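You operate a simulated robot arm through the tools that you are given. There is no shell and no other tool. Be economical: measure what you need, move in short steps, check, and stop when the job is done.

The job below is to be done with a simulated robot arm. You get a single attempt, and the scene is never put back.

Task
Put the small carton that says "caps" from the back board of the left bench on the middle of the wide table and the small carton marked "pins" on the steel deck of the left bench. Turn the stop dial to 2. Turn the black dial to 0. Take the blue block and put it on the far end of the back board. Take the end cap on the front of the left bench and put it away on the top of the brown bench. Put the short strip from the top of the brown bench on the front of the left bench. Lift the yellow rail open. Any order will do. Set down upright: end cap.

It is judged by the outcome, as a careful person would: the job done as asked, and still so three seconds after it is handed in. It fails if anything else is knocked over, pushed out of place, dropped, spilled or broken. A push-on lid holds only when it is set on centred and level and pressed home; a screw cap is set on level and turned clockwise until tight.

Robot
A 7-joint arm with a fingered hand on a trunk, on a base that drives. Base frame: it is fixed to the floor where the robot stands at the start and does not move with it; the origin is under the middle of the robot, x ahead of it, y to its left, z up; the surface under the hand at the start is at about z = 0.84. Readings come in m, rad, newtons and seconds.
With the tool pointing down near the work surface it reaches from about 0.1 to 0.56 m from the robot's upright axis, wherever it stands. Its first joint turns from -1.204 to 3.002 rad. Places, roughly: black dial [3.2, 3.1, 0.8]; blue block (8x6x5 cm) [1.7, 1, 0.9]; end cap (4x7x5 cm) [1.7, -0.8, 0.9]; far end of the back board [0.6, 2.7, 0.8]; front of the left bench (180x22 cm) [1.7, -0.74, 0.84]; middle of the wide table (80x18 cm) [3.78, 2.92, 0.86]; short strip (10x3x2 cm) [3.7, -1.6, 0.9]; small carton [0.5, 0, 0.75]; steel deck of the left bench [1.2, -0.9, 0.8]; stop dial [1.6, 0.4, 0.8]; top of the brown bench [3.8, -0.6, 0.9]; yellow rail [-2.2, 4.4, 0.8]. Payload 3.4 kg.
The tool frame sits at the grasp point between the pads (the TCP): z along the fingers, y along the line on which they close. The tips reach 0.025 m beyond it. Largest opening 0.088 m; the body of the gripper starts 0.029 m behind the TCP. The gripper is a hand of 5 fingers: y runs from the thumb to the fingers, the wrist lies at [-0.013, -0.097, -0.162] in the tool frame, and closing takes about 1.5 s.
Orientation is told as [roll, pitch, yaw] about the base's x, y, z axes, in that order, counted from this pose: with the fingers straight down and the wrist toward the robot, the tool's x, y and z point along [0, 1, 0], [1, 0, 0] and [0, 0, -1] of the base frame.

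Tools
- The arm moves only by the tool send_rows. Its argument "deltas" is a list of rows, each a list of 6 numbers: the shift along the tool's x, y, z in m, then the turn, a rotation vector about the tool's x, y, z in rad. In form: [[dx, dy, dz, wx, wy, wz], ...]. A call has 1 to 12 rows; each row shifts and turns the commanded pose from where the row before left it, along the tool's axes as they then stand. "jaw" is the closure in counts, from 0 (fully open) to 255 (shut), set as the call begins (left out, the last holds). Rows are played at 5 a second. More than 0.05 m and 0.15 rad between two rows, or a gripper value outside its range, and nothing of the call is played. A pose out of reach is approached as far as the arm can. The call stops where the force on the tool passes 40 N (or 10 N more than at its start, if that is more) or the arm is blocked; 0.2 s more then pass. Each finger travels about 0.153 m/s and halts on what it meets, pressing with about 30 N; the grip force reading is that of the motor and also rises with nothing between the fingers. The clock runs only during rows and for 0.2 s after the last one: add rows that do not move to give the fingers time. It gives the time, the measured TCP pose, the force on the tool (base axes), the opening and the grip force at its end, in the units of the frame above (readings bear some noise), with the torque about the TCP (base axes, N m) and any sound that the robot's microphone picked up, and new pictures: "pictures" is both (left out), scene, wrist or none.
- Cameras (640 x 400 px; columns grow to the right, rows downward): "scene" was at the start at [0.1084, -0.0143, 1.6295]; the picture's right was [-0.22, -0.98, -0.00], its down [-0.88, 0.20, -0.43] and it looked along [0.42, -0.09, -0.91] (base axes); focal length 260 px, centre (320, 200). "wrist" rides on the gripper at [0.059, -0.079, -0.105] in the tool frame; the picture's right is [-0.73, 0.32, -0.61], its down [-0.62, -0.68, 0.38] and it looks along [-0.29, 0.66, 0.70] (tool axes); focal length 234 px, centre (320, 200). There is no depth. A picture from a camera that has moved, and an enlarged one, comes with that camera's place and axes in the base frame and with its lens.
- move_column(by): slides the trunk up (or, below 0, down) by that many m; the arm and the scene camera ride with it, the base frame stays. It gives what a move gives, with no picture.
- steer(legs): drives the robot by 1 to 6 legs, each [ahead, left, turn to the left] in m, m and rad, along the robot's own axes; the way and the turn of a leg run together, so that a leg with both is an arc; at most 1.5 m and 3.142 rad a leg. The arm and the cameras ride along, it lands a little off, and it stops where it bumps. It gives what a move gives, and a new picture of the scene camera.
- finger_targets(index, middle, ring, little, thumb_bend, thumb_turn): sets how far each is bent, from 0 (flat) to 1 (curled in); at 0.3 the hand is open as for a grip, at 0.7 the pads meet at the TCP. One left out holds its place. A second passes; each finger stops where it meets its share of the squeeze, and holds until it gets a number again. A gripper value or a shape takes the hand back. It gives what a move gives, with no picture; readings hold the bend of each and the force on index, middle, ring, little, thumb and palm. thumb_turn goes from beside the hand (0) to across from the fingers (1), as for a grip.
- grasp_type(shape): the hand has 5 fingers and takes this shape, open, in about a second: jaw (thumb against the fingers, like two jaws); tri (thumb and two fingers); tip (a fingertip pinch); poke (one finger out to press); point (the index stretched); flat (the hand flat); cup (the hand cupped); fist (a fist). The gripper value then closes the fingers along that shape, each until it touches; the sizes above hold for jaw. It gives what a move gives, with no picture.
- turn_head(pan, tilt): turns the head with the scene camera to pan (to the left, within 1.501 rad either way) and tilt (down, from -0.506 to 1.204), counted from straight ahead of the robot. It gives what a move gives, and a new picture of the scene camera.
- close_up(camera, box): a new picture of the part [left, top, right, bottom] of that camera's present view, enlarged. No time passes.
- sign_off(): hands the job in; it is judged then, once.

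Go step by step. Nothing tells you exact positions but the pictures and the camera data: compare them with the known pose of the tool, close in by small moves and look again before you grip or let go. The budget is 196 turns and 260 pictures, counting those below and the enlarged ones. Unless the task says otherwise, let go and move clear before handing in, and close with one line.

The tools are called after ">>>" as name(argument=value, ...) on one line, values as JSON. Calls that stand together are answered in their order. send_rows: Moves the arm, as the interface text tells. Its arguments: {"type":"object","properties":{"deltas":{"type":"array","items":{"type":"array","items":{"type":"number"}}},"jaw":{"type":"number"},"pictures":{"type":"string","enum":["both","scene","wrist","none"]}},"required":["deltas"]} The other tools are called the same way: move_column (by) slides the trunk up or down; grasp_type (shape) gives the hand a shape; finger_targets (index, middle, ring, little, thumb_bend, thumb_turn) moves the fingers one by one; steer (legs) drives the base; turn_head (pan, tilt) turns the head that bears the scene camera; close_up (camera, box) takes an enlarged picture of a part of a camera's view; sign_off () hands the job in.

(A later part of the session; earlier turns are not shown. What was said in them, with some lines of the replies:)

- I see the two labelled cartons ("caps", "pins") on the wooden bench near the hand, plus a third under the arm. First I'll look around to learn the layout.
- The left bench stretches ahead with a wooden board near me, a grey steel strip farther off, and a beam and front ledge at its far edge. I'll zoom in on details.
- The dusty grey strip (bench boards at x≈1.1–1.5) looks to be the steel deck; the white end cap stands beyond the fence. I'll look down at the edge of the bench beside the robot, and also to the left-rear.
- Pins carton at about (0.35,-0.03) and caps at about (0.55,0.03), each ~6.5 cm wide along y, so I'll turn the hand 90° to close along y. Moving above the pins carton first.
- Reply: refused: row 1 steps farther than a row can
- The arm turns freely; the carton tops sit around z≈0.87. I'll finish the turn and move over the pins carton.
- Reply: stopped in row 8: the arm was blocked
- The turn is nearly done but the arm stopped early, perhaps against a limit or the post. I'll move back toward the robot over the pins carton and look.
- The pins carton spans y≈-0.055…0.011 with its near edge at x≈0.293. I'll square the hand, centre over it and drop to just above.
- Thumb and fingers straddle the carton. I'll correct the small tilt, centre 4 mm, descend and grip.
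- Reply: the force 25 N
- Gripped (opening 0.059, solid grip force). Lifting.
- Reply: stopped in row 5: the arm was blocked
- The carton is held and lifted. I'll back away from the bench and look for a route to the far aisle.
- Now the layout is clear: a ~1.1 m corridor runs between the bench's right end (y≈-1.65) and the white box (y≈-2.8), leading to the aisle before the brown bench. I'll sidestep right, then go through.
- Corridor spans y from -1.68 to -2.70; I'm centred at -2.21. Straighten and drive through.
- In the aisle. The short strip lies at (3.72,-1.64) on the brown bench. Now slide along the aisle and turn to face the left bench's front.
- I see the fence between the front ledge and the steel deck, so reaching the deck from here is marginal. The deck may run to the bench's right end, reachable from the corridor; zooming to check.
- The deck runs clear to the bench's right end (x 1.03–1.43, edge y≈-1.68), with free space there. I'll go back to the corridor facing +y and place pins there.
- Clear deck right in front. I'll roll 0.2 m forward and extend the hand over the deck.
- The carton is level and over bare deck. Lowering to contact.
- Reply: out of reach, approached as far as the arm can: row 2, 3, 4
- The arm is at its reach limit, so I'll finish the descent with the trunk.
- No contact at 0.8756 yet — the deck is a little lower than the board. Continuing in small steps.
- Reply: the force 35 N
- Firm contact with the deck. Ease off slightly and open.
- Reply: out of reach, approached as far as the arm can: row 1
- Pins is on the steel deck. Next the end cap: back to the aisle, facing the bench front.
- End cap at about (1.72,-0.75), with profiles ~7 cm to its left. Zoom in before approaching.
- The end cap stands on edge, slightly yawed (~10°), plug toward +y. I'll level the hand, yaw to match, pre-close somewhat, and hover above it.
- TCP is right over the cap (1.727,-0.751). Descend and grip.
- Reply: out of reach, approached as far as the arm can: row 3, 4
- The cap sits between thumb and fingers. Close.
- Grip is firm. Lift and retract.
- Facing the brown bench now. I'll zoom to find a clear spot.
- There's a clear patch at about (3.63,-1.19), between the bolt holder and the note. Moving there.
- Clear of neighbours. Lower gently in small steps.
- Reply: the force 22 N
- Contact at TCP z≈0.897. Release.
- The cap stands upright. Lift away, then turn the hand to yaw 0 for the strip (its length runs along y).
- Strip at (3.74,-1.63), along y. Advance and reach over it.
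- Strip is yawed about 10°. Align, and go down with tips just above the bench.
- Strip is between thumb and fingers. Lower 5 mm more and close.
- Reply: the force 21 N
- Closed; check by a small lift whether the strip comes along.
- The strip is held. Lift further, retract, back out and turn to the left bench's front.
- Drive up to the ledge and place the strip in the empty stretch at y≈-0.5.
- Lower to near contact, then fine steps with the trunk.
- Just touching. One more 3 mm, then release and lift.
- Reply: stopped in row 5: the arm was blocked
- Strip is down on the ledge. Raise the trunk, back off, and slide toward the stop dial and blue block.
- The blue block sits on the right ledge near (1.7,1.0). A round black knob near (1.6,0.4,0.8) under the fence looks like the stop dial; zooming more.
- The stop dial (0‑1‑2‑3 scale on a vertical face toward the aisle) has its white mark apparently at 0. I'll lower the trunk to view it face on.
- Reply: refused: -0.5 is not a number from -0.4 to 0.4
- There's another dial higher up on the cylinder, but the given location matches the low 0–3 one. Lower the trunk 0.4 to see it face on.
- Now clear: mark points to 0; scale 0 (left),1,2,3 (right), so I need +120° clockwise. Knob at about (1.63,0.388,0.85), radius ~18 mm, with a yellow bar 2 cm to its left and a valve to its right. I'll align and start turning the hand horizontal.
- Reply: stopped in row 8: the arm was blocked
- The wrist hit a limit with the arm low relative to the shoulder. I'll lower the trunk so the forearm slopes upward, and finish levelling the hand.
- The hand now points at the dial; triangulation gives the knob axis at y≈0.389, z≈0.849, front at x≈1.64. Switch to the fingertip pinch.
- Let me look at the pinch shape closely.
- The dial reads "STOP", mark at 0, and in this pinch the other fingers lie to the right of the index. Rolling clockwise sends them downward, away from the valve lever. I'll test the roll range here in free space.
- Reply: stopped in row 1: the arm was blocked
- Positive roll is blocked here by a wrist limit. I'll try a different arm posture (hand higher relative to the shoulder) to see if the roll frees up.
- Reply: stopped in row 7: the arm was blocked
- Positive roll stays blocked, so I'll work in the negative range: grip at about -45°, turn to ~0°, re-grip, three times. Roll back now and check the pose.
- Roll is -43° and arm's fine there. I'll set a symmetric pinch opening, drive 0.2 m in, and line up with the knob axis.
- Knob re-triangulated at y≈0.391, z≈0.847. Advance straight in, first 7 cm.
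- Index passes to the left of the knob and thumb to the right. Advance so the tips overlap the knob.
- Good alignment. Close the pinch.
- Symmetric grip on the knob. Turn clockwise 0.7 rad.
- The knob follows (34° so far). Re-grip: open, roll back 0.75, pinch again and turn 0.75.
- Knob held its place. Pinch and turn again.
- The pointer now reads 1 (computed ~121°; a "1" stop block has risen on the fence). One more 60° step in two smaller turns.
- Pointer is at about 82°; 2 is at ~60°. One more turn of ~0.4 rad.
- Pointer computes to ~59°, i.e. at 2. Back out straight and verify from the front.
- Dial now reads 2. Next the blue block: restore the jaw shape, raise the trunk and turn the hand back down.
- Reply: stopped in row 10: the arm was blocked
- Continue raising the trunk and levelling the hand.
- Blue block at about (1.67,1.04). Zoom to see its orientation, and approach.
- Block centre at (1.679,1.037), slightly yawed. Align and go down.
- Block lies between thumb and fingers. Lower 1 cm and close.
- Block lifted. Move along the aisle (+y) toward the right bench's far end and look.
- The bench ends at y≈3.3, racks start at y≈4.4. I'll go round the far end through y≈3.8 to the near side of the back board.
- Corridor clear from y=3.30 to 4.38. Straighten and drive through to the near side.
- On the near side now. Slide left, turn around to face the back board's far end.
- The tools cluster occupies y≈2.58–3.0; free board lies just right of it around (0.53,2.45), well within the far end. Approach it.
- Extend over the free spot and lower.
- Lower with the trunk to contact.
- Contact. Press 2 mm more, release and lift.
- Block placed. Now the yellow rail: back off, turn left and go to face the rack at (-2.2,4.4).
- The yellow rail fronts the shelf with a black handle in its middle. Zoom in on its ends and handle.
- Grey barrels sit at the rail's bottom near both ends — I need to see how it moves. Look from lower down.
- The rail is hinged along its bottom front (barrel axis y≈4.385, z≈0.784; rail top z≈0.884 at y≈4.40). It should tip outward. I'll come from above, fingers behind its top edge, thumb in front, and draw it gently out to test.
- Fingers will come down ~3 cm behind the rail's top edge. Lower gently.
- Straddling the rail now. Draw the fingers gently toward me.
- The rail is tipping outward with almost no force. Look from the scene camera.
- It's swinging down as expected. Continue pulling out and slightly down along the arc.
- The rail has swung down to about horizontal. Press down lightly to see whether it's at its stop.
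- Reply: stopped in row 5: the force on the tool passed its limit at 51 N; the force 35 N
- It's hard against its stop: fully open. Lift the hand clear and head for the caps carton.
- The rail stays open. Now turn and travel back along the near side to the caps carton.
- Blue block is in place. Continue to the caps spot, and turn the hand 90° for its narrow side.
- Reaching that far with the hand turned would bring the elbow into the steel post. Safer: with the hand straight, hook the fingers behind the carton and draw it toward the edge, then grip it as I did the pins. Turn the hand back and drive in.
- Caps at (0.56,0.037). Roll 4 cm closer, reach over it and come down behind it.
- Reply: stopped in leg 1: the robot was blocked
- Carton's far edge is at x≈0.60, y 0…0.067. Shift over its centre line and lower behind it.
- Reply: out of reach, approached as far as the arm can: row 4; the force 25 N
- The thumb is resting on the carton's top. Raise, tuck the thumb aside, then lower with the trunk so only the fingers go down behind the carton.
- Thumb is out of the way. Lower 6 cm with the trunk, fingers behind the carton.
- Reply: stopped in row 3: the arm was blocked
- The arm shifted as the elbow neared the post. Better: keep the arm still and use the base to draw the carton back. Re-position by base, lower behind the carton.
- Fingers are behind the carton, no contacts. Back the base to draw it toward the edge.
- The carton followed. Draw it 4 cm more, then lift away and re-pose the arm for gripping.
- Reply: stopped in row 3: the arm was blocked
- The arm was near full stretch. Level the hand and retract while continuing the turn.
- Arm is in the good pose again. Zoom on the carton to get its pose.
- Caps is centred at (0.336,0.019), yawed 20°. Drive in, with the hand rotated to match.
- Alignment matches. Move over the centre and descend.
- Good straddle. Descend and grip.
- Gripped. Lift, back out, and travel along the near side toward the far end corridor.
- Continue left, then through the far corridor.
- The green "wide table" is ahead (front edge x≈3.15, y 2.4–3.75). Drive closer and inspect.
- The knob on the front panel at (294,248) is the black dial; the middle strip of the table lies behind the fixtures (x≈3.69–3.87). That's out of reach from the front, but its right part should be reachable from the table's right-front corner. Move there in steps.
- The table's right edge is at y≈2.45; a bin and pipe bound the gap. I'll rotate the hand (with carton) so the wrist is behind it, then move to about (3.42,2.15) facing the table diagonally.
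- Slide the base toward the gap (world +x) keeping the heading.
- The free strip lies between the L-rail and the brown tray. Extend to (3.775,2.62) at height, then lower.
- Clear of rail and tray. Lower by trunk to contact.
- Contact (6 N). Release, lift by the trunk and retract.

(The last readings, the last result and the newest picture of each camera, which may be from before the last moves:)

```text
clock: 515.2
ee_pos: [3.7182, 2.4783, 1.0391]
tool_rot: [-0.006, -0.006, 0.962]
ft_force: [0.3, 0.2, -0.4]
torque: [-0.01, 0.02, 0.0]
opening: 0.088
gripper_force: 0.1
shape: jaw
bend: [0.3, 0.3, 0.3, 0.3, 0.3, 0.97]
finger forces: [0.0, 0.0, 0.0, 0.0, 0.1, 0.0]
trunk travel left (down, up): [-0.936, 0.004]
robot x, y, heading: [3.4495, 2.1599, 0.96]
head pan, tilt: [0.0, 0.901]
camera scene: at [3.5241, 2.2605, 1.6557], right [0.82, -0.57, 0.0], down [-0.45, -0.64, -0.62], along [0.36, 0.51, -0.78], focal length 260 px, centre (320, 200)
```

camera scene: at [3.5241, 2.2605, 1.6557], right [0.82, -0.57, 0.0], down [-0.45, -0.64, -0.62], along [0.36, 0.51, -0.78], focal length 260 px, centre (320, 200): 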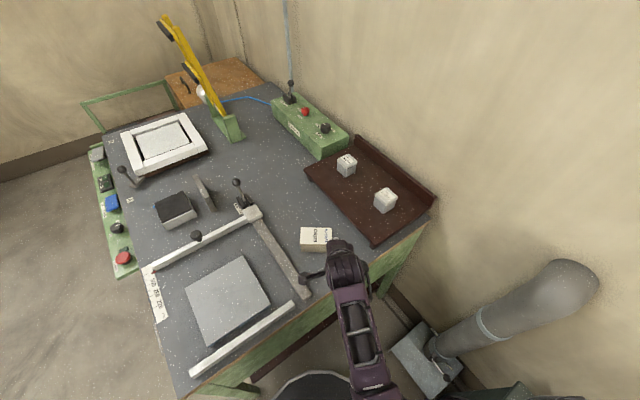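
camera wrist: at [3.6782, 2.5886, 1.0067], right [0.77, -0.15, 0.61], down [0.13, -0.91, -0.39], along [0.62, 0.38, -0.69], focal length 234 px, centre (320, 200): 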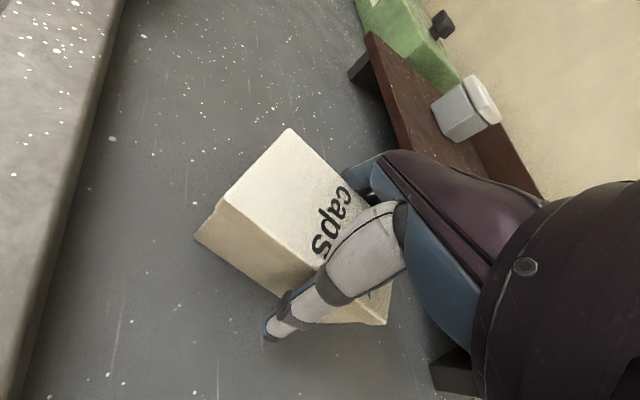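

Caps stands on the middle strip. Now back out toward the black dial on the front panel.

>>> steer(legs=[[-0.23, 0.32, 0], [-0.3, 0.43, 0], [0, 0, -0.96], [0, 0.9, 0]])

>>> turn_head(pan=0, tilt=0.7)

>>> close_up(camera="scene", box=[220, 220, 380, 320])

```text
clock: 527.1
ee_pos: [2.965, 2.9982, 1.0393]
tool_rot: [-0.004, -0.008, -0.039]
ft_force: [0.4, 0.1, 0.1]
torque: [0.01, 0.02, -0.01]
opening: 0.0882
gripper_force: 0.1
shape: jaw
bend: [0.3, 0.3, 0.3, 0.3, 0.3, 0.97]
finger forces: [0.0, 0.0, 0.0, 0.0, 0.0, 0.0]
trunk travel left (down, up): [-0.936, 0.004]
robot x, y, heading: [2.5514, 3.0493, -0.043]
head pan, tilt: [0.0, 0.901]
camera scene: at [2.6755, 3.0413, 1.6558], right [-0.04, -1.0, 0.0], down [-0.78, 0.03, -0.62], along [0.62, -0.03, -0.78], focal length 260 px, centre (320, 200)
```

scene: 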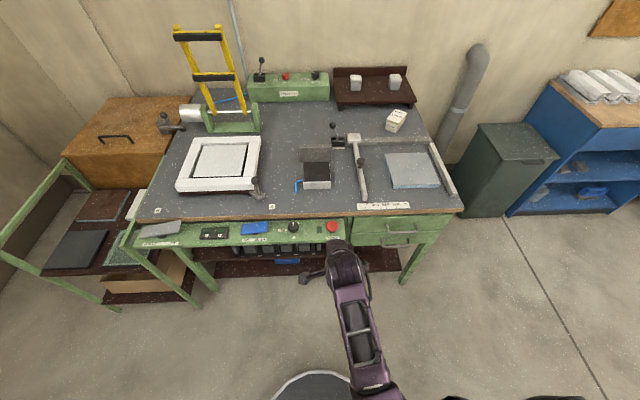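

```text
clock: 527.8
ee_pos: [2.9637, 2.9974, 1.0393]
tool_rot: [-0.005, -0.007, -0.038]
ft_force: [0.5, 0.7, -0.1]
torque: [-0.01, -0.01, -0.01]
opening: 0.0878
gripper_force: 0.1
shape: jaw
bend: [0.3, 0.3, 0.3, 0.3, 0.3, 0.97]
finger forces: [0.1, 0.0, 0.0, 0.1, 0.0, 0.0]
trunk travel left (down, up): [-0.936, 0.004]
robot x, y, heading: [2.5529, 3.049, -0.04]
head pan, tilt: [0.0, 0.7]
camera scene: at [2.6849, 3.0417, 1.6719], right [-0.04, -1.0, 0.0], down [-0.64, 0.03, -0.76], along [0.76, -0.03, -0.64], focal length 260 px, centre (320, 200)
```

scene: 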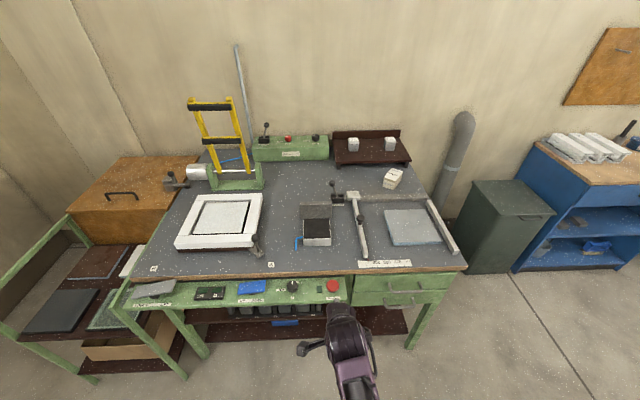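

```text
4.00 times, centred on (300, 270) of scene
camera zoom: at [2.6849, 3.0417, 1.6719], right [-0.04, -1.0, 0.0], down [-0.64, 0.03, -0.76], along [0.76, -0.03, -0.64], focal length 1042 px, centre (400, -80)
```

zoom: 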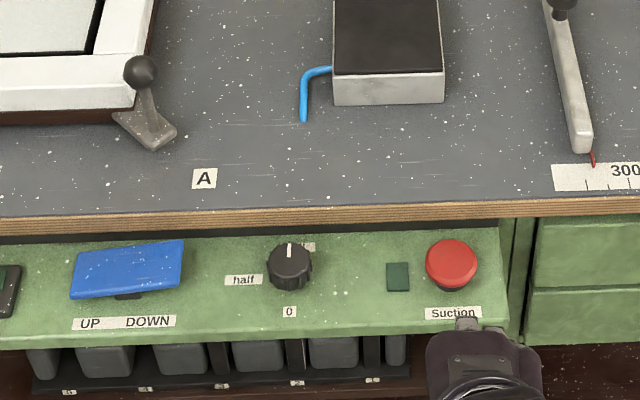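

The dial has marks: top (hidden label), "half" at left and "0" at the bottom; it now points up. I need its tilt, so view it from lower.

>>> steer(legs=[[-0.1, 0.1, 0.04]])

>>> move_column(by=-0.4)

>>> turn_head(pan=0, tilt=0.55)

>>> close_up(camera="scene", box=[240, 180, 400, 280])

```text
clock: 529.1
ee_pos: [2.8662, 3.1147, 1.0386]
tool_rot: [-0.003, -0.007, 0.0]
ft_force: [1.1, 0.4, 0.0]
torque: [-0.01, -0.01, 0.0]
opening: 0.088
gripper_force: 0.0
shape: jaw
bend: [0.3, 0.3, 0.3, 0.3, 0.3, 0.97]
finger forces: [0.0, 0.0, 0.0, 0.1, 0.0, 0.1]
trunk travel left (down, up): [-0.936, 0.004]
robot x, y, heading: [2.4499, 3.148, -0.007]
head pan, tilt: [0.0, 0.7]
camera scene: at [2.5866, 3.1465, 1.6718], right [0.0, -1.0, 0.0], down [-0.64, 0.0, -0.76], along [0.76, 0.0, -0.64], focal length 260 px, centre (320, 200)
```

scene: 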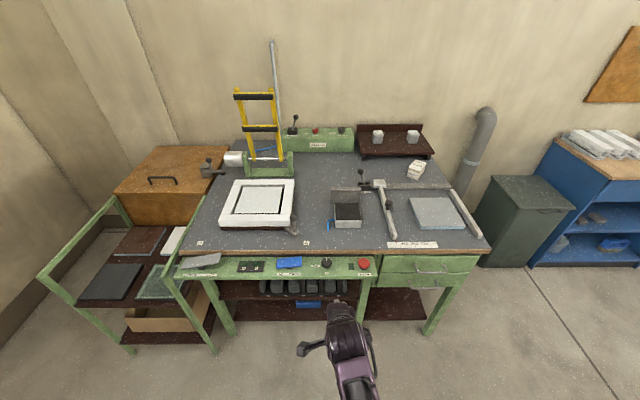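

```text
clock: 533.0
ee_pos: [2.8666, 3.1147, 0.6389]
tool_rot: [-0.004, -0.008, 0.0]
ft_force: [0.5, -0.4, -0.4]
torque: [0.02, 0.03, 0.02]
opening: 0.088
gripper_force: 0.1
shape: jaw
bend: [0.3, 0.3, 0.3, 0.3, 0.3, 0.97]
finger forces: [0.1, 0.0, 0.1, 0.0, 0.0, 0.0]
trunk travel left (down, up): [-0.536, 0.404]
robot x, y, heading: [2.4515, 3.1509, -0.005]
head pan, tilt: [0.0, 0.7]
```

```text
clock: 533.7
ee_pos: [2.8666, 3.116, 0.6405]
tool_rot: [-0.007, -0.006, -0.001]
ft_force: [-0.2, 0.5, -0.9]
torque: [-0.01, -0.02, -0.01]
opening: 0.0879
gripper_force: 0.0
shape: jaw
bend: [0.3, 0.3, 0.3, 0.3, 0.3, 0.97]
finger forces: [0.0, 0.0, 0.0, 0.0, 0.0, 0.0]
trunk travel left (down, up): [-0.536, 0.404]
robot x, y, heading: [2.4497, 3.1497, -0.0]
head pan, tilt: [0.0, 0.55]
camera scene: at [2.5898, 3.1482, 1.2851], right [0.0, -1.0, 0.0], down [-0.52, 0.0, -0.85], along [0.85, 0.0, -0.52], focal length 260 px, centre (320, 200)
```

scene: 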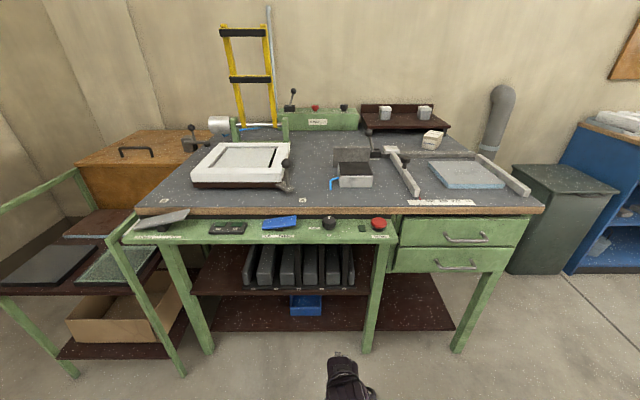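

```text
4.00 times, centred on (320, 230) of scene
camera zoom: at [2.5898, 3.1482, 1.2851], right [0.0, -1.0, 0.0], down [-0.52, 0.0, -0.85], along [0.85, 0.0, -0.52], focal length 1042 px, centre (320, 80)
```

zoom: 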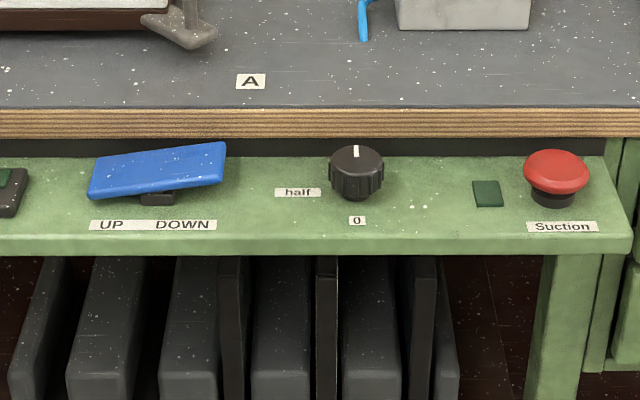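

The panel is a horizontal ledge (z≈0.82) and the knob's axis is vertical, at about (3.195,3.122), right in front of the table edge. A top-down hand would hit the edge, so I'll pinch from the front with the hand level, and swing it about the knob. First raise the hand to level.

>>> send_rows(deltas=[[0, 0, -0.018, -0.13, 0, 0], [0, 0.002, -0.018, -0.13, 0, 0], [0, 0.005, -0.017, -0.13, 0, 0], [0, 0.007, -0.017, -0.13, 0, 0], [0, 0.009, -0.0156, -0.13, 0, 0], [0, 0.011, -0.0143, -0.13, 0, 0], [0, 0.0127, -0.0128, -0.13, 0, 0], [0, 0.0142, -0.011, -0.13, 0, 0], [0, 0.0155, -0.009, -0.13, 0, 0], [0, 0.0166, -0.007, -0.13, 0, 0], [0, 0.0173, -0.0048, -0.13, 0, 0], [0, 0.0178, -0.0025, -0.12, 0, 0]], pictures="scene")

>>> grasp_type(shape="tip")

>>> send_rows(deltas=[[0, 0, 0, 0, 0, -0.14], [0, 0, 0, 0, 0, -0.14], [0, 0, 0, 0, 0, -0.14], [0, 0, 0, 0, 0, -0.14], [0, 0, 0, 0, 0, -0.14], [0, 0, 0, 0, 0, -0.14], [0, 0, 0, 0, 0, -0.14], [0, 0, 0, 0, 0, -0.14], [0, 0, 0, 0, 0, -0.14], [0, 0, 0, 0, 0, -0.14], [0, 0, 0, 0, 0, -0.14], [0, 0, 0, 0, 0, 0]], pictures="both")

```text
clock: 535.6
ee_pos: [2.8856, 3.0998, 0.812]
tool_rot: [-0.418, -1.188, 0.448]
ft_force: [0.3, -0.5, -0.3]
torque: [0.0, -0.03, 0.0]
opening: 0.0881
gripper_force: 0.0
shape: jaw
bend: [0.3, 0.3, 0.3, 0.3, 0.3, 0.97]
finger forces: [0.0, 0.0, 0.1, 0.0, 0.1, 0.0]
trunk travel left (down, up): [-0.536, 0.404]
robot x, y, heading: [2.4451, 3.1509, -0.004]
head pan, tilt: [0.0, 0.55]
stopped in row 9: the arm was blocked; the commanded pose is now the measured one
camera scene: at [2.5964, 3.1459, 1.2853], right [0.0, -1.0, 0.0], down [-0.53, 0.0, -0.85], along [0.85, 0.0, -0.53], focal length 260 px, centre (320, 200)
```

scene: 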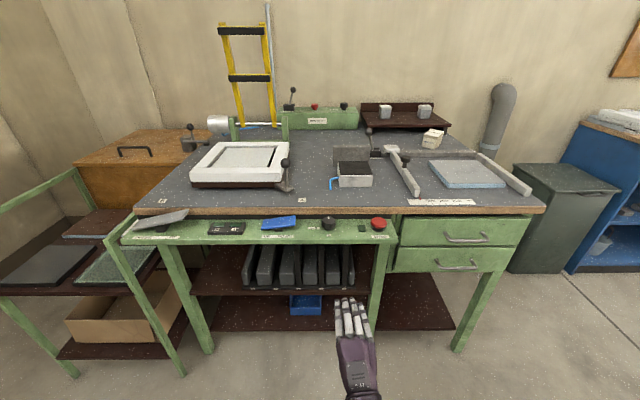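

```text
clock: 536.5
ee_pos: [2.887, 3.1005, 0.8109]
tool_rot: [-0.41, -1.184, 0.438]
ft_force: [-0.4, 0.2, 0.1]
torque: [-0.01, 0.02, 0.0]
opening: 0.088
gripper_force: 0.0
shape: tip
bend: [0.3, 0.98, 0.99, 0.99, 0.3, 0.97]
finger forces: [0.0, 0.1, 0.0, 0.0, 0.1, 0.1]
trunk travel left (down, up): [-0.536, 0.404]
robot x, y, heading: [2.4511, 3.1486, -0.005]
head pan, tilt: [0.0, 0.55]
```

```text
clock: 539.1
ee_pos: [2.8831, 3.1028, 0.8144]
tool_rot: [-1.222, 0.125, 1.618]
ft_force: [-0.7, -0.3, -0.7]
torque: [-0.01, -0.01, 0.0]
opening: 0.0879
gripper_force: 0.1
shape: tip
bend: [0.3, 0.98, 0.99, 0.99, 0.3, 0.97]
finger forces: [0.1, 0.1, 0.0, 0.0, 0.0, 0.0]
trunk travel left (down, up): [-0.536, 0.404]
robot x, y, heading: [2.4511, 3.1467, -0.004]
head pan, tilt: [0.0, 0.55]
camera scene: at [2.5897, 3.1481, 1.2851], right [0.0, -1.0, 0.0], down [-0.52, 0.0, -0.85], along [0.85, 0.0, -0.52], focal length 260 px, centre (320, 200)
camera wrist: at [2.7674, 3.0158, 0.8043], right [-0.34, 0.42, 0.84], down [0.6, -0.59, 0.53], along [0.72, 0.69, -0.05], focal length 234 px, centre (320, 200)
```

scene: 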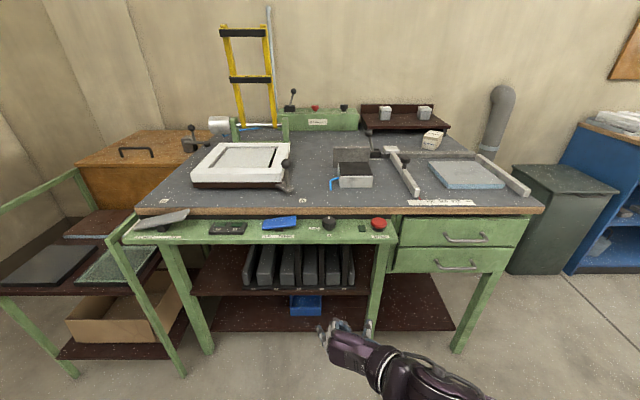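
wrist: 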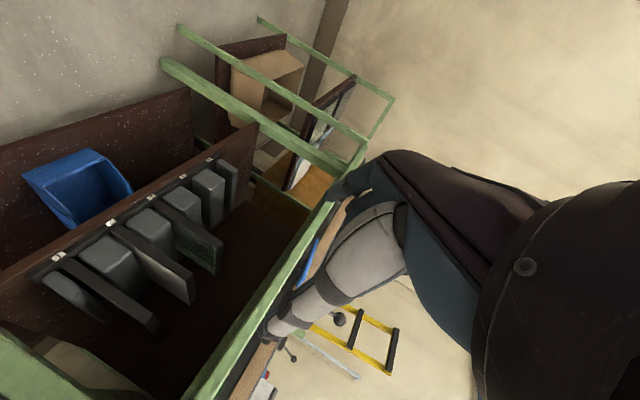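

Hand is level-ish (tilted 20° down), index left, thumb right, other fingers up. Set the pinch opening, yaw it −20°, drive in 0.2 m and check the knob.

>>> finger_targets(index=0.42, thumb_bend=0.42, middle=1, ring=1, little=1, thumb_turn=1)

>>> send_rows(deltas=[[0, 0, 0, 0.108, 0.0145, 0.04], [0, 0, 0, 0.108, 0.0145, 0.04], [0, 0, 0, 0.108, 0.0145, 0.04], [-0.02, 0.012, -0.006, 0, 0, 0], [-0.02, 0.012, -0.006, 0, 0, 0], [0, 0, 0, 0, 0, 0]], pictures="none")

>>> steer(legs=[[0.2, 0, 0]])

>>> close_up(camera="wrist", box=[0, 0, 640, 400])

```text
clock: 540.1
ee_pos: [2.8823, 3.1023, 0.8119]
tool_rot: [-1.22, 0.123, 1.614]
ft_force: [0.3, 0.4, 0.4]
torque: [-0.02, -0.01, -0.03]
opening: 0.0594
gripper_force: 0.0
shape: fingers
bend: [0.42, 1.0, 1.0, 1.0, 0.42, 0.99]
finger forces: [0.0, 0.0, 0.0, 0.1, 0.0, 0.1]
trunk travel left (down, up): [-0.536, 0.404]
robot x, y, heading: [2.4513, 3.1474, -0.003]
head pan, tilt: [0.0, 0.55]
```

```text
clock: 541.5
ee_pos: [2.8914, 3.1294, 0.852]
tool_rot: [-1.221, 0.121, 1.265]
ft_force: [-0.4, -0.6, 0.1]
torque: [0.02, 0.02, -0.03]
opening: 0.0596
gripper_force: 0.1
shape: fingers
bend: [0.42, 1.0, 1.0, 1.0, 0.42, 0.99]
finger forces: [0.1, 0.0, 0.1, 0.0, 0.1, 0.0]
trunk travel left (down, up): [-0.536, 0.404]
robot x, y, heading: [2.454, 3.1502, -0.002]
head pan, tilt: [0.0, 0.55]
```

```text
clock: 543.1
ee_pos: [3.0862, 3.1293, 0.8511]
tool_rot: [-1.218, 0.12, 1.27]
ft_force: [0.5, -0.3, -0.6]
torque: [-0.02, -0.03, 0.03]
opening: 0.0595
gripper_force: 0.0
shape: fingers
bend: [0.42, 1.0, 1.0, 1.0, 0.42, 0.99]
finger forces: [0.0, 0.0, 0.0, 0.0, 0.1, 0.0]
trunk travel left (down, up): [-0.536, 0.404]
robot x, y, heading: [2.6481, 3.1498, -0.005]
head pan, tilt: [0.0, 0.55]
camera scene: at [2.7848, 3.1479, 1.285], right [0.0, -1.0, 0.0], down [-0.52, 0.0, -0.85], along [0.85, 0.0, -0.52], focal length 260 px, centre (320, 200)
```

scene: 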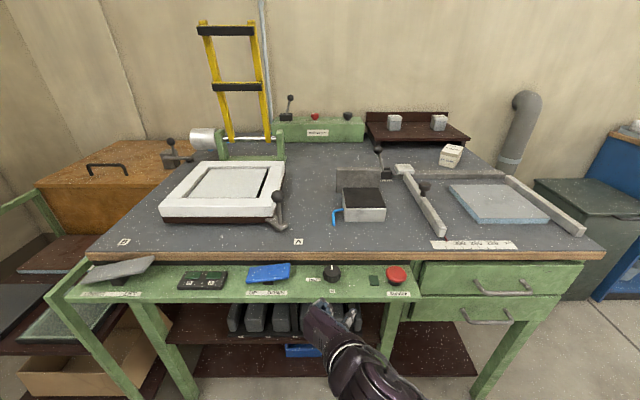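

```text
1.00 times, centred on (320, 200) of wrist (not enlarged: the box is as wide or as high as the picture)
camera zoom: at [2.9491, 3.0872, 0.8424], right [-0.18, 0.5, 0.85], down [0.36, -0.76, 0.53], along [0.91, 0.4, -0.05], focal length 234 px, centre (320, 200)
```

zoom: 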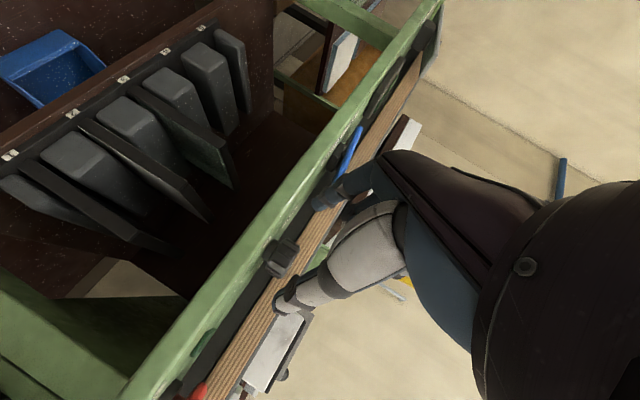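

Knob located at (3.197,3.121), mid-height z≈0.83. Line up on the hand's axis, then advance along it.

>>> send_rows(deltas=[[-0.013, 0.0133, 0.0067, 0, 0, 0], [-0.0127, 0.0132, 0.0067, 0, 0, 0], [0, 0, 0.03, 0, 0, 0], [0, 0, 0.02, 0, 0, 0], [0, 0, 0, 0, 0, 0]], pictures="none")

>>> close_up(camera="scene", box=[250, 230, 410, 330])

>>> close_up(camera="wrist", box=[180, 150, 420, 300])

```text
clock: 544.3
ee_pos: [3.159, 3.1343, 0.8493]
tool_rot: [-1.219, 0.122, 1.268]
ft_force: [-0.3, 0.5, -0.3]
torque: [-0.01, 0.03, -0.02]
opening: 0.0594
gripper_force: 0.0
shape: fingers
bend: [0.42, 1.0, 1.0, 1.0, 0.42, 0.99]
finger forces: [0.1, 0.0, 0.0, 0.0, 0.1, 0.0]
trunk travel left (down, up): [-0.536, 0.404]
robot x, y, heading: [2.6488, 3.1486, -0.006]
head pan, tilt: [0.0, 0.55]
```

```text
4.00 times, centred on (330, 280) of scene
camera zoom: at [2.7838, 3.1479, 1.2851], right [0.0, -1.0, 0.0], down [-0.52, 0.0, -0.85], along [0.85, 0.0, -0.52], focal length 1042 px, centre (280, -120)
```

zoom: 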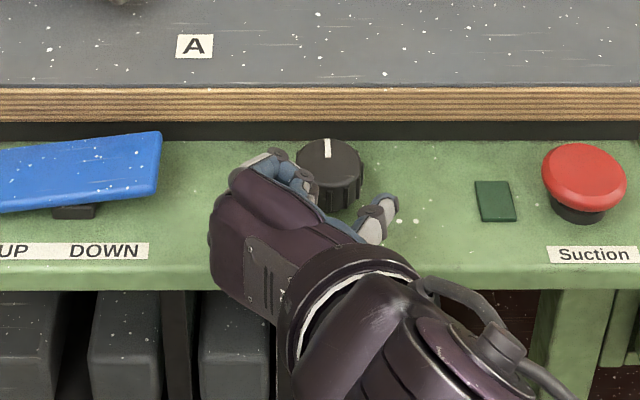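

```text
2.67 times, centred on (300, 225) of wrist
camera zoom: at [3.0225, 3.0928, 0.8413], right [-0.18, 0.5, 0.85], down [0.36, -0.76, 0.53], along [0.91, 0.4, -0.05], focal length 624 px, centre (373, 133)
```

zoom: 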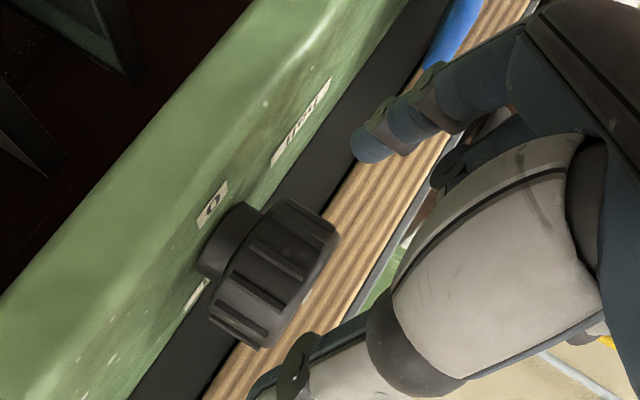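

Index left, thumb right of the knob. Advance the last 4 cm and pinch.

>>> send_rows(deltas=[[0, 0, 0.02, 0, 0, 0], [0, 0, 0.02, 0, 0, 0], [0, 0, 0, 0, 0, 0]], pictures="none")

>>> finger_targets(index=0.75, thumb_bend=0.75)

>>> close_up(camera="wrist", box=[180, 150, 420, 300])

```text
clock: 545.1
ee_pos: [3.1958, 3.1204, 0.8358]
tool_rot: [-1.221, 0.121, 1.269]
ft_force: [-0.3, 0.2, -0.6]
torque: [-0.02, 0.01, 0.01]
opening: 0.0593
gripper_force: 0.0
shape: fingers
bend: [0.42, 1.0, 1.0, 1.0, 0.42, 0.99]
finger forces: [0.1, 0.1, 0.0, 0.0, 0.0, 0.1]
trunk travel left (down, up): [-0.536, 0.404]
robot x, y, heading: [2.6436, 3.1486, -0.004]
head pan, tilt: [0.0, 0.55]
```

```text
clock: 546.1
ee_pos: [3.1956, 3.1217, 0.8358]
tool_rot: [-1.22, 0.12, 1.268]
ft_force: [4.0, 0.0, 0.9]
torque: [0.08, -0.09, -0.02]
opening: 0.0273
gripper_force: 12.0
shape: fingers
bend: [0.51, 1.0, 1.0, 1.0, 0.63, 1.0]
finger forces: [12.3, 0.4, 0.1, 0.0, 11.6, 0.1]
trunk travel left (down, up): [-0.536, 0.404]
robot x, y, heading: [2.6433, 3.1458, 0.004]
head pan, tilt: [0.0, 0.55]
```

```text
2.67 times, centred on (300, 225) of wrist
camera zoom: at [3.0588, 3.0784, 0.8271], right [-0.18, 0.5, 0.85], down [0.36, -0.76, 0.53], along [0.91, 0.4, -0.05], focal length 624 px, centre (373, 133)
```

zoom: 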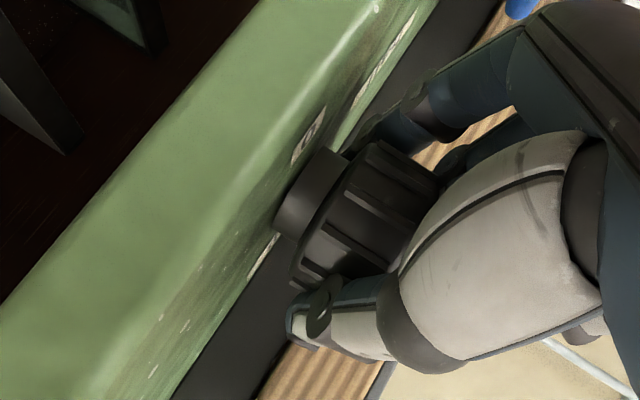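

Pinched. Turn counter-clockwise (seen from above) 0.75 rad about the vertical.

>>> send_rows(deltas=[[0, 0, 0, -0.116, -0.0155, -0.0433], [0, 0, 0, -0.116, -0.0155, -0.0433], [0, 0, 0, -0.116, -0.0155, -0.0433], [0, 0, 0, -0.116, -0.0155, -0.0433], [0, 0, 0, -0.116, -0.0155, -0.0433], [0, 0, 0, -0.116, -0.0155, -0.0433], [0, 0, 0, 0, 0, 0]], pictures="none")

>>> close_up(camera="scene", box=[250, 230, 410, 330])

```text
clock: 547.7
ee_pos: [3.1967, 3.1198, 0.8352]
tool_rot: [-1.22, 0.131, 1.976]
ft_force: [2.7, -9.9, -0.4]
torque: [-0.01, 0.06, -0.06]
opening: 0.0267
gripper_force: 12.3
shape: fingers
bend: [0.55, 1.0, 1.0, 1.0, 0.61, 1.0]
finger forces: [7.9, 0.1, 0.0, 0.0, 16.7, 0.0]
trunk travel left (down, up): [-0.536, 0.404]
robot x, y, heading: [2.6414, 3.154, 0.001]
head pan, tilt: [0.0, 0.55]
```

```text
4.00 times, centred on (330, 280) of scene
camera zoom: at [2.7843, 3.1459, 1.2851], right [0.0, -1.0, 0.0], down [-0.52, 0.0, -0.85], along [0.85, 0.0, -0.52], focal length 1042 px, centre (280, -120)
```

zoom: 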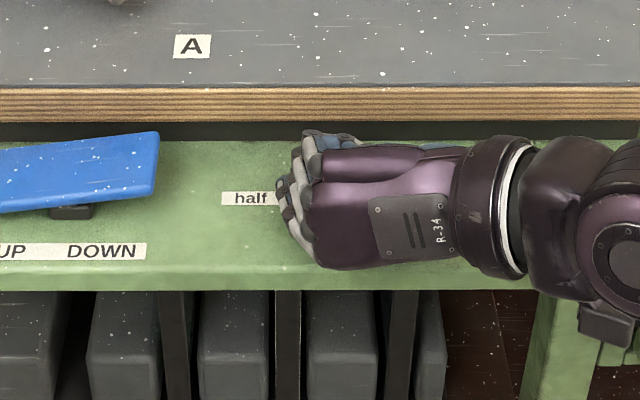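

Clear of the button. Release, swing back, and check the pointer.

>>> finger_targets(index=0.42, thumb_bend=0.42)

>>> send_rows(deltas=[[0, 0.003, 0, 0.116, 0.0155, 0.0433], [0, 0.002, 0, 0.116, 0.0155, 0.0433], [0, 0, 0, 0.116, 0.0155, 0.0433], [0, 0, 0, 0.116, 0.0155, 0.0433], [0, 0, 0, 0.116, 0.0155, 0.0433], [0, 0, 0, 0.116, 0.0155, 0.0433], [0, 0, 0, 0, 0, 0]], pictures="none")

>>> close_up(camera="scene", box=[250, 230, 410, 330])

```text
clock: 548.7
ee_pos: [3.1947, 3.1212, 0.8355]
tool_rot: [-1.217, 0.133, 1.977]
ft_force: [0.6, -0.3, -0.6]
torque: [-0.04, 0.01, 0.03]
opening: 0.0588
gripper_force: 0.1
shape: fingers
bend: [0.42, 1.0, 1.0, 1.0, 0.42, 0.99]
finger forces: [0.0, 0.1, 0.0, 0.1, 0.0, 0.0]
trunk travel left (down, up): [-0.536, 0.404]
robot x, y, heading: [2.6432, 3.1505, -0.001]
head pan, tilt: [0.0, 0.55]
```

```text
clock: 550.3
ee_pos: [3.1923, 3.1273, 0.8358]
tool_rot: [-1.218, 0.118, 1.265]
ft_force: [0.0, 0.3, 0.5]
torque: [-0.02, 0.0, 0.01]
opening: 0.0588
gripper_force: 0.1
shape: fingers
bend: [0.42, 1.0, 1.0, 1.0, 0.42, 0.99]
finger forces: [0.0, 0.1, 0.0, 0.0, 0.1, 0.1]
trunk travel left (down, up): [-0.536, 0.404]
robot x, y, heading: [2.6433, 3.1501, -0.005]
head pan, tilt: [0.0, 0.55]
```

```text
4.00 times, centred on (330, 280) of scene
camera zoom: at [2.7839, 3.1476, 1.2851], right [0.0, -1.0, 0.0], down [-0.52, 0.0, -0.85], along [0.85, 0.0, -0.52], focal length 1042 px, centre (280, -120)
```

zoom: 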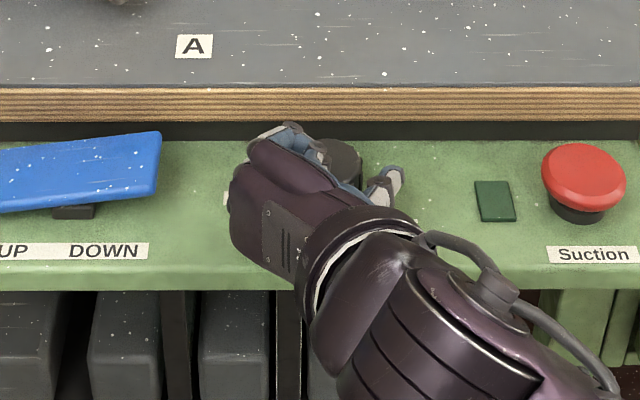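

The knob turned with it. Two more grip-and-turn cycles.

>>> finger_targets(index=0.75, thumb_bend=0.75)

>>> send_rows(deltas=[[0, 0, 0, -0.116, -0.0155, -0.0433], [0, 0, 0, -0.116, -0.0155, -0.0433], [0, 0, 0, -0.116, -0.0155, -0.0433], [0, 0, 0, -0.116, -0.0155, -0.0433], [0, 0, 0, -0.116, -0.0155, -0.0433], [0, 0, 0, -0.116, -0.0155, -0.0433], [0, 0, 0, 0, 0, 0]], pictures="none")

>>> finger_targets(index=0.42, thumb_bend=0.42)

>>> send_rows(deltas=[[0, 0, 0, 0.116, 0.0155, 0.0433], [0, 0, 0, 0.116, 0.0155, 0.0433], [0, 0, 0, 0.116, 0.0155, 0.0433], [0, 0, 0, 0.116, 0.0155, 0.0433], [0, 0, 0, 0.116, 0.0155, 0.0433], [0, 0, 0, 0.116, 0.0155, 0.0433], [0, 0, 0, 0, 0, 0]], pictures="none")

>>> finger_targets(index=0.75, thumb_bend=0.75)

>>> send_rows(deltas=[[0, 0, 0, -0.116, -0.0155, -0.0433], [0, 0, 0, -0.116, -0.0155, -0.0433], [0, 0, 0, -0.116, -0.0155, -0.0433], [0, 0, 0, -0.116, -0.0155, -0.0433], [0, 0, 0, -0.116, -0.0155, -0.0433], [0, 0, 0, -0.116, -0.0155, -0.0433], [0, 0, 0, 0, 0, 0]], pictures="none")

>>> finger_targets(index=0.42, thumb_bend=0.42)

>>> send_rows(deltas=[[0, 0, 0, 0.116, 0.0155, 0.0433], [0, 0, 0, 0.116, 0.0155, 0.0433], [0, 0, 0, 0.116, 0.0155, 0.0433], [0, 0, 0, 0.116, 0.0155, 0.0433], [0, 0, 0, 0.116, 0.0155, 0.0433], [0, 0, 0, 0.116, 0.0155, 0.0433], [0, 0, -0.03, 0, 0, 0], [0, 0, -0.03, 0, 0, 0], [0, 0, 0, 0, 0, 0]], pictures="none")

>>> close_up(camera="scene", box=[250, 230, 410, 330])

```text
clock: 551.3
ee_pos: [3.1924, 3.1266, 0.8362]
tool_rot: [-1.218, 0.121, 1.268]
ft_force: [0.2, -1.1, -2.7]
torque: [0.06, 0.03, -0.01]
opening: 0.0301
gripper_force: 10.1
shape: fingers
bend: [0.56, 1.0, 1.0, 1.0, 0.58, 1.0]
finger forces: [9.6, 0.0, 0.0, 0.0, 10.5, 0.0]
trunk travel left (down, up): [-0.536, 0.404]
robot x, y, heading: [2.6451, 3.1527, -0.003]
head pan, tilt: [0.0, 0.55]
```

```text
clock: 552.9
ee_pos: [3.1903, 3.1295, 0.8358]
tool_rot: [-1.221, 0.113, 2.003]
ft_force: [3.7, -21.5, 2.3]
torque: [0.01, -0.05, -0.34]
opening: 0.0303
gripper_force: 13.3
shape: fingers
bend: [0.66, 1.0, 1.0, 1.0, 0.51, 0.99]
finger forces: [2.9, 0.1, 0.0, 0.0, 24.4, 0.1]
out of reach, approached as far as the arm can: row 6
trunk travel left (down, up): [-0.536, 0.404]
robot x, y, heading: [2.6445, 3.1479, -0.002]
head pan, tilt: [0.0, 0.55]
```

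```text
clock: 553.9
ee_pos: [3.1887, 3.1341, 0.8356]
tool_rot: [-1.222, 0.112, 2.008]
ft_force: [-0.5, -6.1, -0.2]
torque: [0.0, 0.02, -0.11]
opening: 0.0657
gripper_force: 2.8
shape: fingers
bend: [0.42, 1.0, 1.0, 1.0, 0.37, 0.98]
finger forces: [0.0, 0.0, 0.0, 0.1, 5.7, 0.1]
trunk travel left (down, up): [-0.536, 0.404]
robot x, y, heading: [2.6472, 3.1539, -0.0]
head pan, tilt: [0.0, 0.55]
```

```text
clock: 555.5
ee_pos: [3.1875, 3.1339, 0.8351]
tool_rot: [-1.22, 0.116, 1.266]
ft_force: [0.0, -0.6, -0.8]
torque: [-0.01, -0.01, 0.03]
opening: 0.0595
gripper_force: 0.0
shape: fingers
bend: [0.42, 1.0, 1.0, 1.0, 0.42, 0.99]
finger forces: [0.0, 0.0, 0.0, 0.0, 0.1, 0.0]
trunk travel left (down, up): [-0.536, 0.404]
robot x, y, heading: [2.6448, 3.1512, 0.001]
head pan, tilt: [0.0, 0.55]
```

```text
clock: 556.5
ee_pos: [3.1876, 3.1322, 0.8345]
tool_rot: [-1.218, 0.122, 1.268]
ft_force: [-2.3, -10.3, -4.5]
torque: [-0.09, 0.06, -0.17]
opening: 0.0267
gripper_force: 13.2
shape: fingers
bend: [0.71, 1.0, 1.0, 1.0, 0.56, 1.0]
finger forces: [9.7, 0.0, 0.1, 0.0, 18.0, 0.0]
trunk travel left (down, up): [-0.536, 0.404]
robot x, y, heading: [2.644, 3.1512, -0.001]
head pan, tilt: [0.0, 0.55]
```

```text
clock: 558.1
ee_pos: [3.1902, 3.1316, 0.837]
tool_rot: [-1.226, 0.123, 2.014]
ft_force: [8.7, -20.3, 9.7]
torque: [0.09, -0.1, -0.22]
opening: 0.0289
gripper_force: 19.8
shape: fingers
bend: [0.74, 1.0, 1.0, 1.0, 0.51, 0.98]
finger forces: [9.6, 0.1, 0.0, 0.0, 30.0, 0.0]
trunk travel left (down, up): [-0.536, 0.404]
robot x, y, heading: [2.6456, 3.1504, -0.0]
head pan, tilt: [0.0, 0.55]
```

```text
clock: 559.1
ee_pos: [3.1868, 3.1349, 0.8354]
tool_rot: [-1.223, 0.123, 2.016]
ft_force: [0.6, -6.4, 0.4]
torque: [0.0, 0.01, -0.12]
opening: 0.0671
gripper_force: 3.6
shape: fingers
bend: [0.42, 1.0, 1.0, 1.0, 0.37, 0.98]
finger forces: [0.1, 0.1, 0.0, 0.0, 6.3, 0.0]
trunk travel left (down, up): [-0.536, 0.404]
robot x, y, heading: [2.6451, 3.1447, 0.002]
head pan, tilt: [0.0, 0.55]
```

```text
clock: 561.1
ee_pos: [3.1349, 3.1132, 0.8568]
tool_rot: [-1.22, 0.127, 2.019]
ft_force: [0.3, 0.2, -0.3]
torque: [-0.01, 0.0, -0.01]
opening: 0.0591
gripper_force: 0.2
shape: fingers
bend: [0.42, 1.0, 1.0, 1.0, 0.42, 0.99]
finger forces: [0.0, 0.0, 0.0, 0.1, 0.0, 0.1]
out of reach, approached as far as the arm can: row 1, 2, 3, 4, 5, 6
trunk travel left (down, up): [-0.536, 0.404]
robot x, y, heading: [2.6443, 3.1495, 0.0]
head pan, tilt: [0.0, 0.55]
```

```text
4.00 times, centred on (330, 280) of scene
camera zoom: at [2.7841, 3.1482, 1.2851], right [0.0, -1.0, 0.0], down [-0.52, 0.0, -0.85], along [0.85, 0.0, -0.52], focal length 1042 px, centre (280, -120)
```

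zoom: 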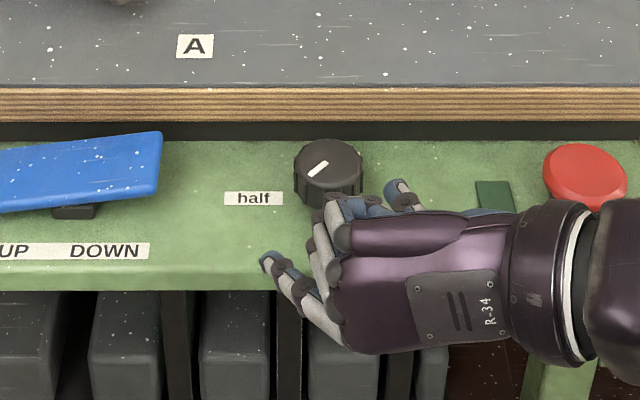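

Pointer is now ~140° round, 40° short of 0; the last swing-back didn't happen. Back off a little, swing the hand back, and do one more centred turn.

>>> send_rows(deltas=[[0.0076, 0.0125, -0.026, 0, 0, 0], [0.0076, 0.0125, -0.026, 0, 0, 0], [0, 0, 0, 0.116, 0.0155, 0.0433], [0, 0, 0, 0.116, 0.0155, 0.0433], [0, 0, 0, 0.116, 0.0155, 0.0433], [0, 0, 0, 0.116, 0.0155, 0.0433], [0, 0, 0, 0.116, 0.0155, 0.0433], [0, 0, 0, 0.116, 0.0155, 0.0433], [0, 0, 0, 0, 0, 0]], pictures="none")

```text
clock: 563.1
ee_pos: [3.0764, 3.1119, 0.8545]
tool_rot: [-1.219, 0.12, 1.266]
ft_force: [-0.1, -0.4, 0.0]
torque: [-0.02, 0.01, -0.02]
opening: 0.0592
gripper_force: 0.1
shape: fingers
bend: [0.42, 1.0, 1.0, 1.0, 0.42, 0.99]
finger forces: [0.1, 0.0, 0.1, 0.0, 0.1, 0.0]
trunk travel left (down, up): [-0.536, 0.404]
robot x, y, heading: [2.6432, 3.1496, -0.005]
head pan, tilt: [0.0, 0.55]
```

Hand is back at −20°. Re-approach along its axis, pinch and turn 0.72 rad.

>>> send_rows(deltas=[[-0.0127, 0.0254, 0.0067, 0, 0, 0], [-0.0127, 0.0253, 0.0068, 0, 0, 0], [0, 0, 0.025, 0, 0, 0], [0, 0, 0.025, 0, 0, 0], [0, 0, 0.02, 0, 0, 0], [0, 0, 0.02, 0, 0, 0], [0, 0, 0, 0, 0, 0]], pictures="none")

>>> finger_targets(index=0.75, thumb_bend=0.75)

```text
clock: 564.7
ee_pos: [3.19, 3.1274, 0.8359]
tool_rot: [-1.221, 0.121, 1.268]
ft_force: [0.2, 0.2, -0.2]
torque: [-0.04, 0.01, -0.01]
opening: 0.0592
gripper_force: 0.0
shape: fingers
bend: [0.42, 1.0, 1.0, 1.0, 0.42, 0.99]
finger forces: [0.0, 0.0, 0.0, 0.0, 0.1, 0.0]
trunk travel left (down, up): [-0.536, 0.404]
robot x, y, heading: [2.6456, 3.1537, -0.003]
head pan, tilt: [0.0, 0.55]
```

```text
clock: 565.7
ee_pos: [3.1906, 3.1267, 0.8362]
tool_rot: [-1.218, 0.12, 1.267]
ft_force: [1.7, -0.8, -3.1]
torque: [0.03, 0.07, -0.01]
opening: 0.0298
gripper_force: 10.2
shape: fingers
bend: [0.56, 1.0, 1.0, 1.0, 0.58, 1.0]
finger forces: [9.6, 0.0, 0.1, 0.0, 10.3, 0.0]
trunk travel left (down, up): [-0.536, 0.404]
robot x, y, heading: [2.6467, 3.1488, -0.0]
head pan, tilt: [0.0, 0.55]
```

Centred grip. Turn, release, retreat straight back and check.

>>> send_rows(deltas=[[0, 0, 0, -0.111, -0.0149, -0.0415], [0, 0, 0, -0.111, -0.0149, -0.0415], [0, 0, 0, -0.111, -0.0149, -0.0415], [0, 0, 0, -0.111, -0.0149, -0.0415], [0, 0, 0, -0.111, -0.0149, -0.0415], [0, 0, 0, -0.111, -0.0149, -0.0415], [0, 0, 0, 0, 0, 0]], pictures="none")

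>>> finger_targets(index=0.42, thumb_bend=0.4)

>>> send_rows(deltas=[[0, 0, -0.03, 0, 0, 0], [0, 0, -0.03, 0, 0, 0], [0, 0, -0.03, 0, 0, 0], [0, 0, 0, 0, 0, 0]], pictures="none")

>>> close_up(camera="scene", box=[250, 230, 410, 330])

```text
clock: 567.3
ee_pos: [3.1904, 3.1255, 0.837]
tool_rot: [-1.225, 0.124, 1.983]
ft_force: [-5.3, -11.7, -0.1]
torque: [0.0, 0.06, -0.25]
opening: 0.0293
gripper_force: 11.0
shape: fingers
bend: [0.62, 1.0, 1.0, 1.0, 0.55, 0.98]
finger forces: [6.6, 0.0, 0.0, 0.1, 16.2, 0.0]
trunk travel left (down, up): [-0.536, 0.404]
robot x, y, heading: [2.6455, 3.1479, -0.002]
head pan, tilt: [0.0, 0.55]
```

```text
clock: 568.3
ee_pos: [3.192, 3.128, 0.8376]
tool_rot: [-1.221, 0.126, 1.983]
ft_force: [-0.5, 0.0, -0.2]
torque: [-0.01, 0.03, -0.03]
opening: 0.0615
gripper_force: 0.0
shape: fingers
bend: [0.42, 1.0, 1.0, 1.0, 0.4, 0.99]
finger forces: [0.1, 0.0, 0.1, 0.1, 0.0, 0.0]
trunk travel left (down, up): [-0.536, 0.404]
robot x, y, heading: [2.6422, 3.1491, -0.001]
head pan, tilt: [0.0, 0.55]
```

```text
clock: 569.3
ee_pos: [3.1099, 3.097, 0.8697]
tool_rot: [-1.22, 0.126, 1.985]
ft_force: [0.1, 0.1, -0.3]
torque: [0.0, 0.01, 0.02]
opening: 0.0611
gripper_force: 0.0
shape: fingers
bend: [0.42, 1.0, 1.0, 1.0, 0.4, 0.99]
finger forces: [0.0, 0.0, 0.0, 0.0, 0.0, 0.0]
trunk travel left (down, up): [-0.536, 0.404]
robot x, y, heading: [2.6441, 3.1505, -0.001]
head pan, tilt: [0.0, 0.55]
```

```text
4.00 times, centred on (330, 280) of scene
camera zoom: at [2.7844, 3.1481, 1.285], right [0.0, -1.0, 0.0], down [-0.52, 0.0, -0.85], along [0.85, 0.0, -0.52], focal length 1042 px, centre (280, -120)
```

zoom: 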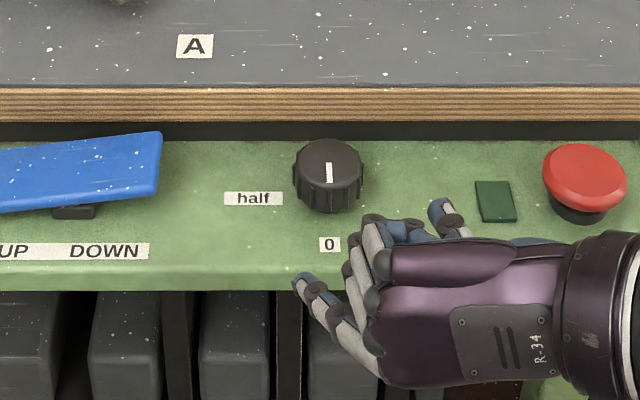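

Pointer is on 0. Move clear and take a last look.

>>> steer(legs=[[-0.4, 0, 0]])

>>> close_up(camera="scene", box=[220, 120, 480, 282])

```text
clock: 571.8
ee_pos: [2.7187, 3.0967, 0.8705]
tool_rot: [-1.222, 0.126, 1.976]
ft_force: [-0.4, -0.2, -0.4]
torque: [-0.01, -0.01, 0.0]
opening: 0.0612
gripper_force: 0.1
shape: fingers
bend: [0.42, 1.0, 1.0, 1.0, 0.4, 0.99]
finger forces: [0.0, 0.0, 0.0, 0.1, 0.0, 0.0]
trunk travel left (down, up): [-0.536, 0.404]
robot x, y, heading: [2.2543, 3.1533, -0.006]
head pan, tilt: [0.0, 0.55]
camera scene: at [2.3908, 3.1489, 1.2852], right [-0.01, -1.0, 0.0], down [-0.52, 0.0, -0.85], along [0.85, -0.01, -0.52], focal length 260 px, centre (320, 200)
```

scene: 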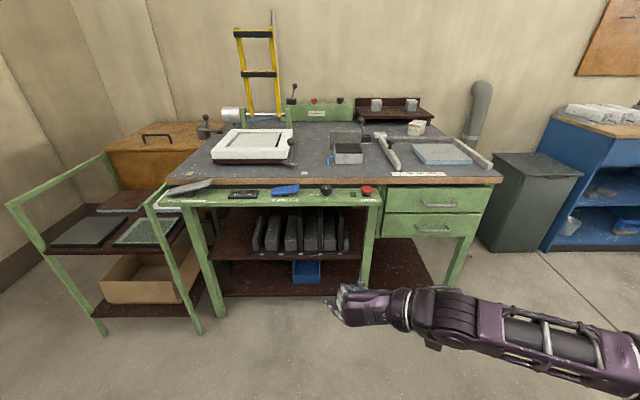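

```text
2.46 times, centred on (350, 201) of scene
camera zoom: at [2.3908, 3.1489, 1.2852], right [-0.01, -1.0, 0.0], down [-0.52, 0.0, -0.85], along [0.85, -0.01, -0.52], focal length 641 px, centre (246, 198)
```

zoom: 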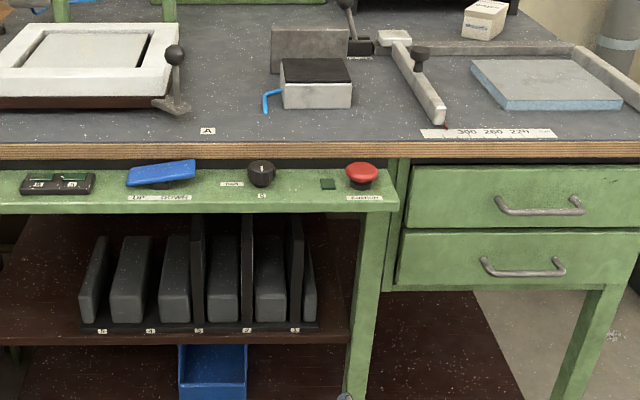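

The robot is clear, the caps carton stands on the wide table's middle strip, and the black dial points to 0. All the jobs are done, so I'm handing in.

>>> sign_off()

```text
The job is handed in.
```

I finished all eight parts of the job and handed it in: both cartons, the end cap, the short strip and the blue block are placed, the stop dial is at 2, the black dial is at 0, and the yellow rail is open. The rail is hinged along its bottom edge, so it opened by swinging outward and down to its stop.
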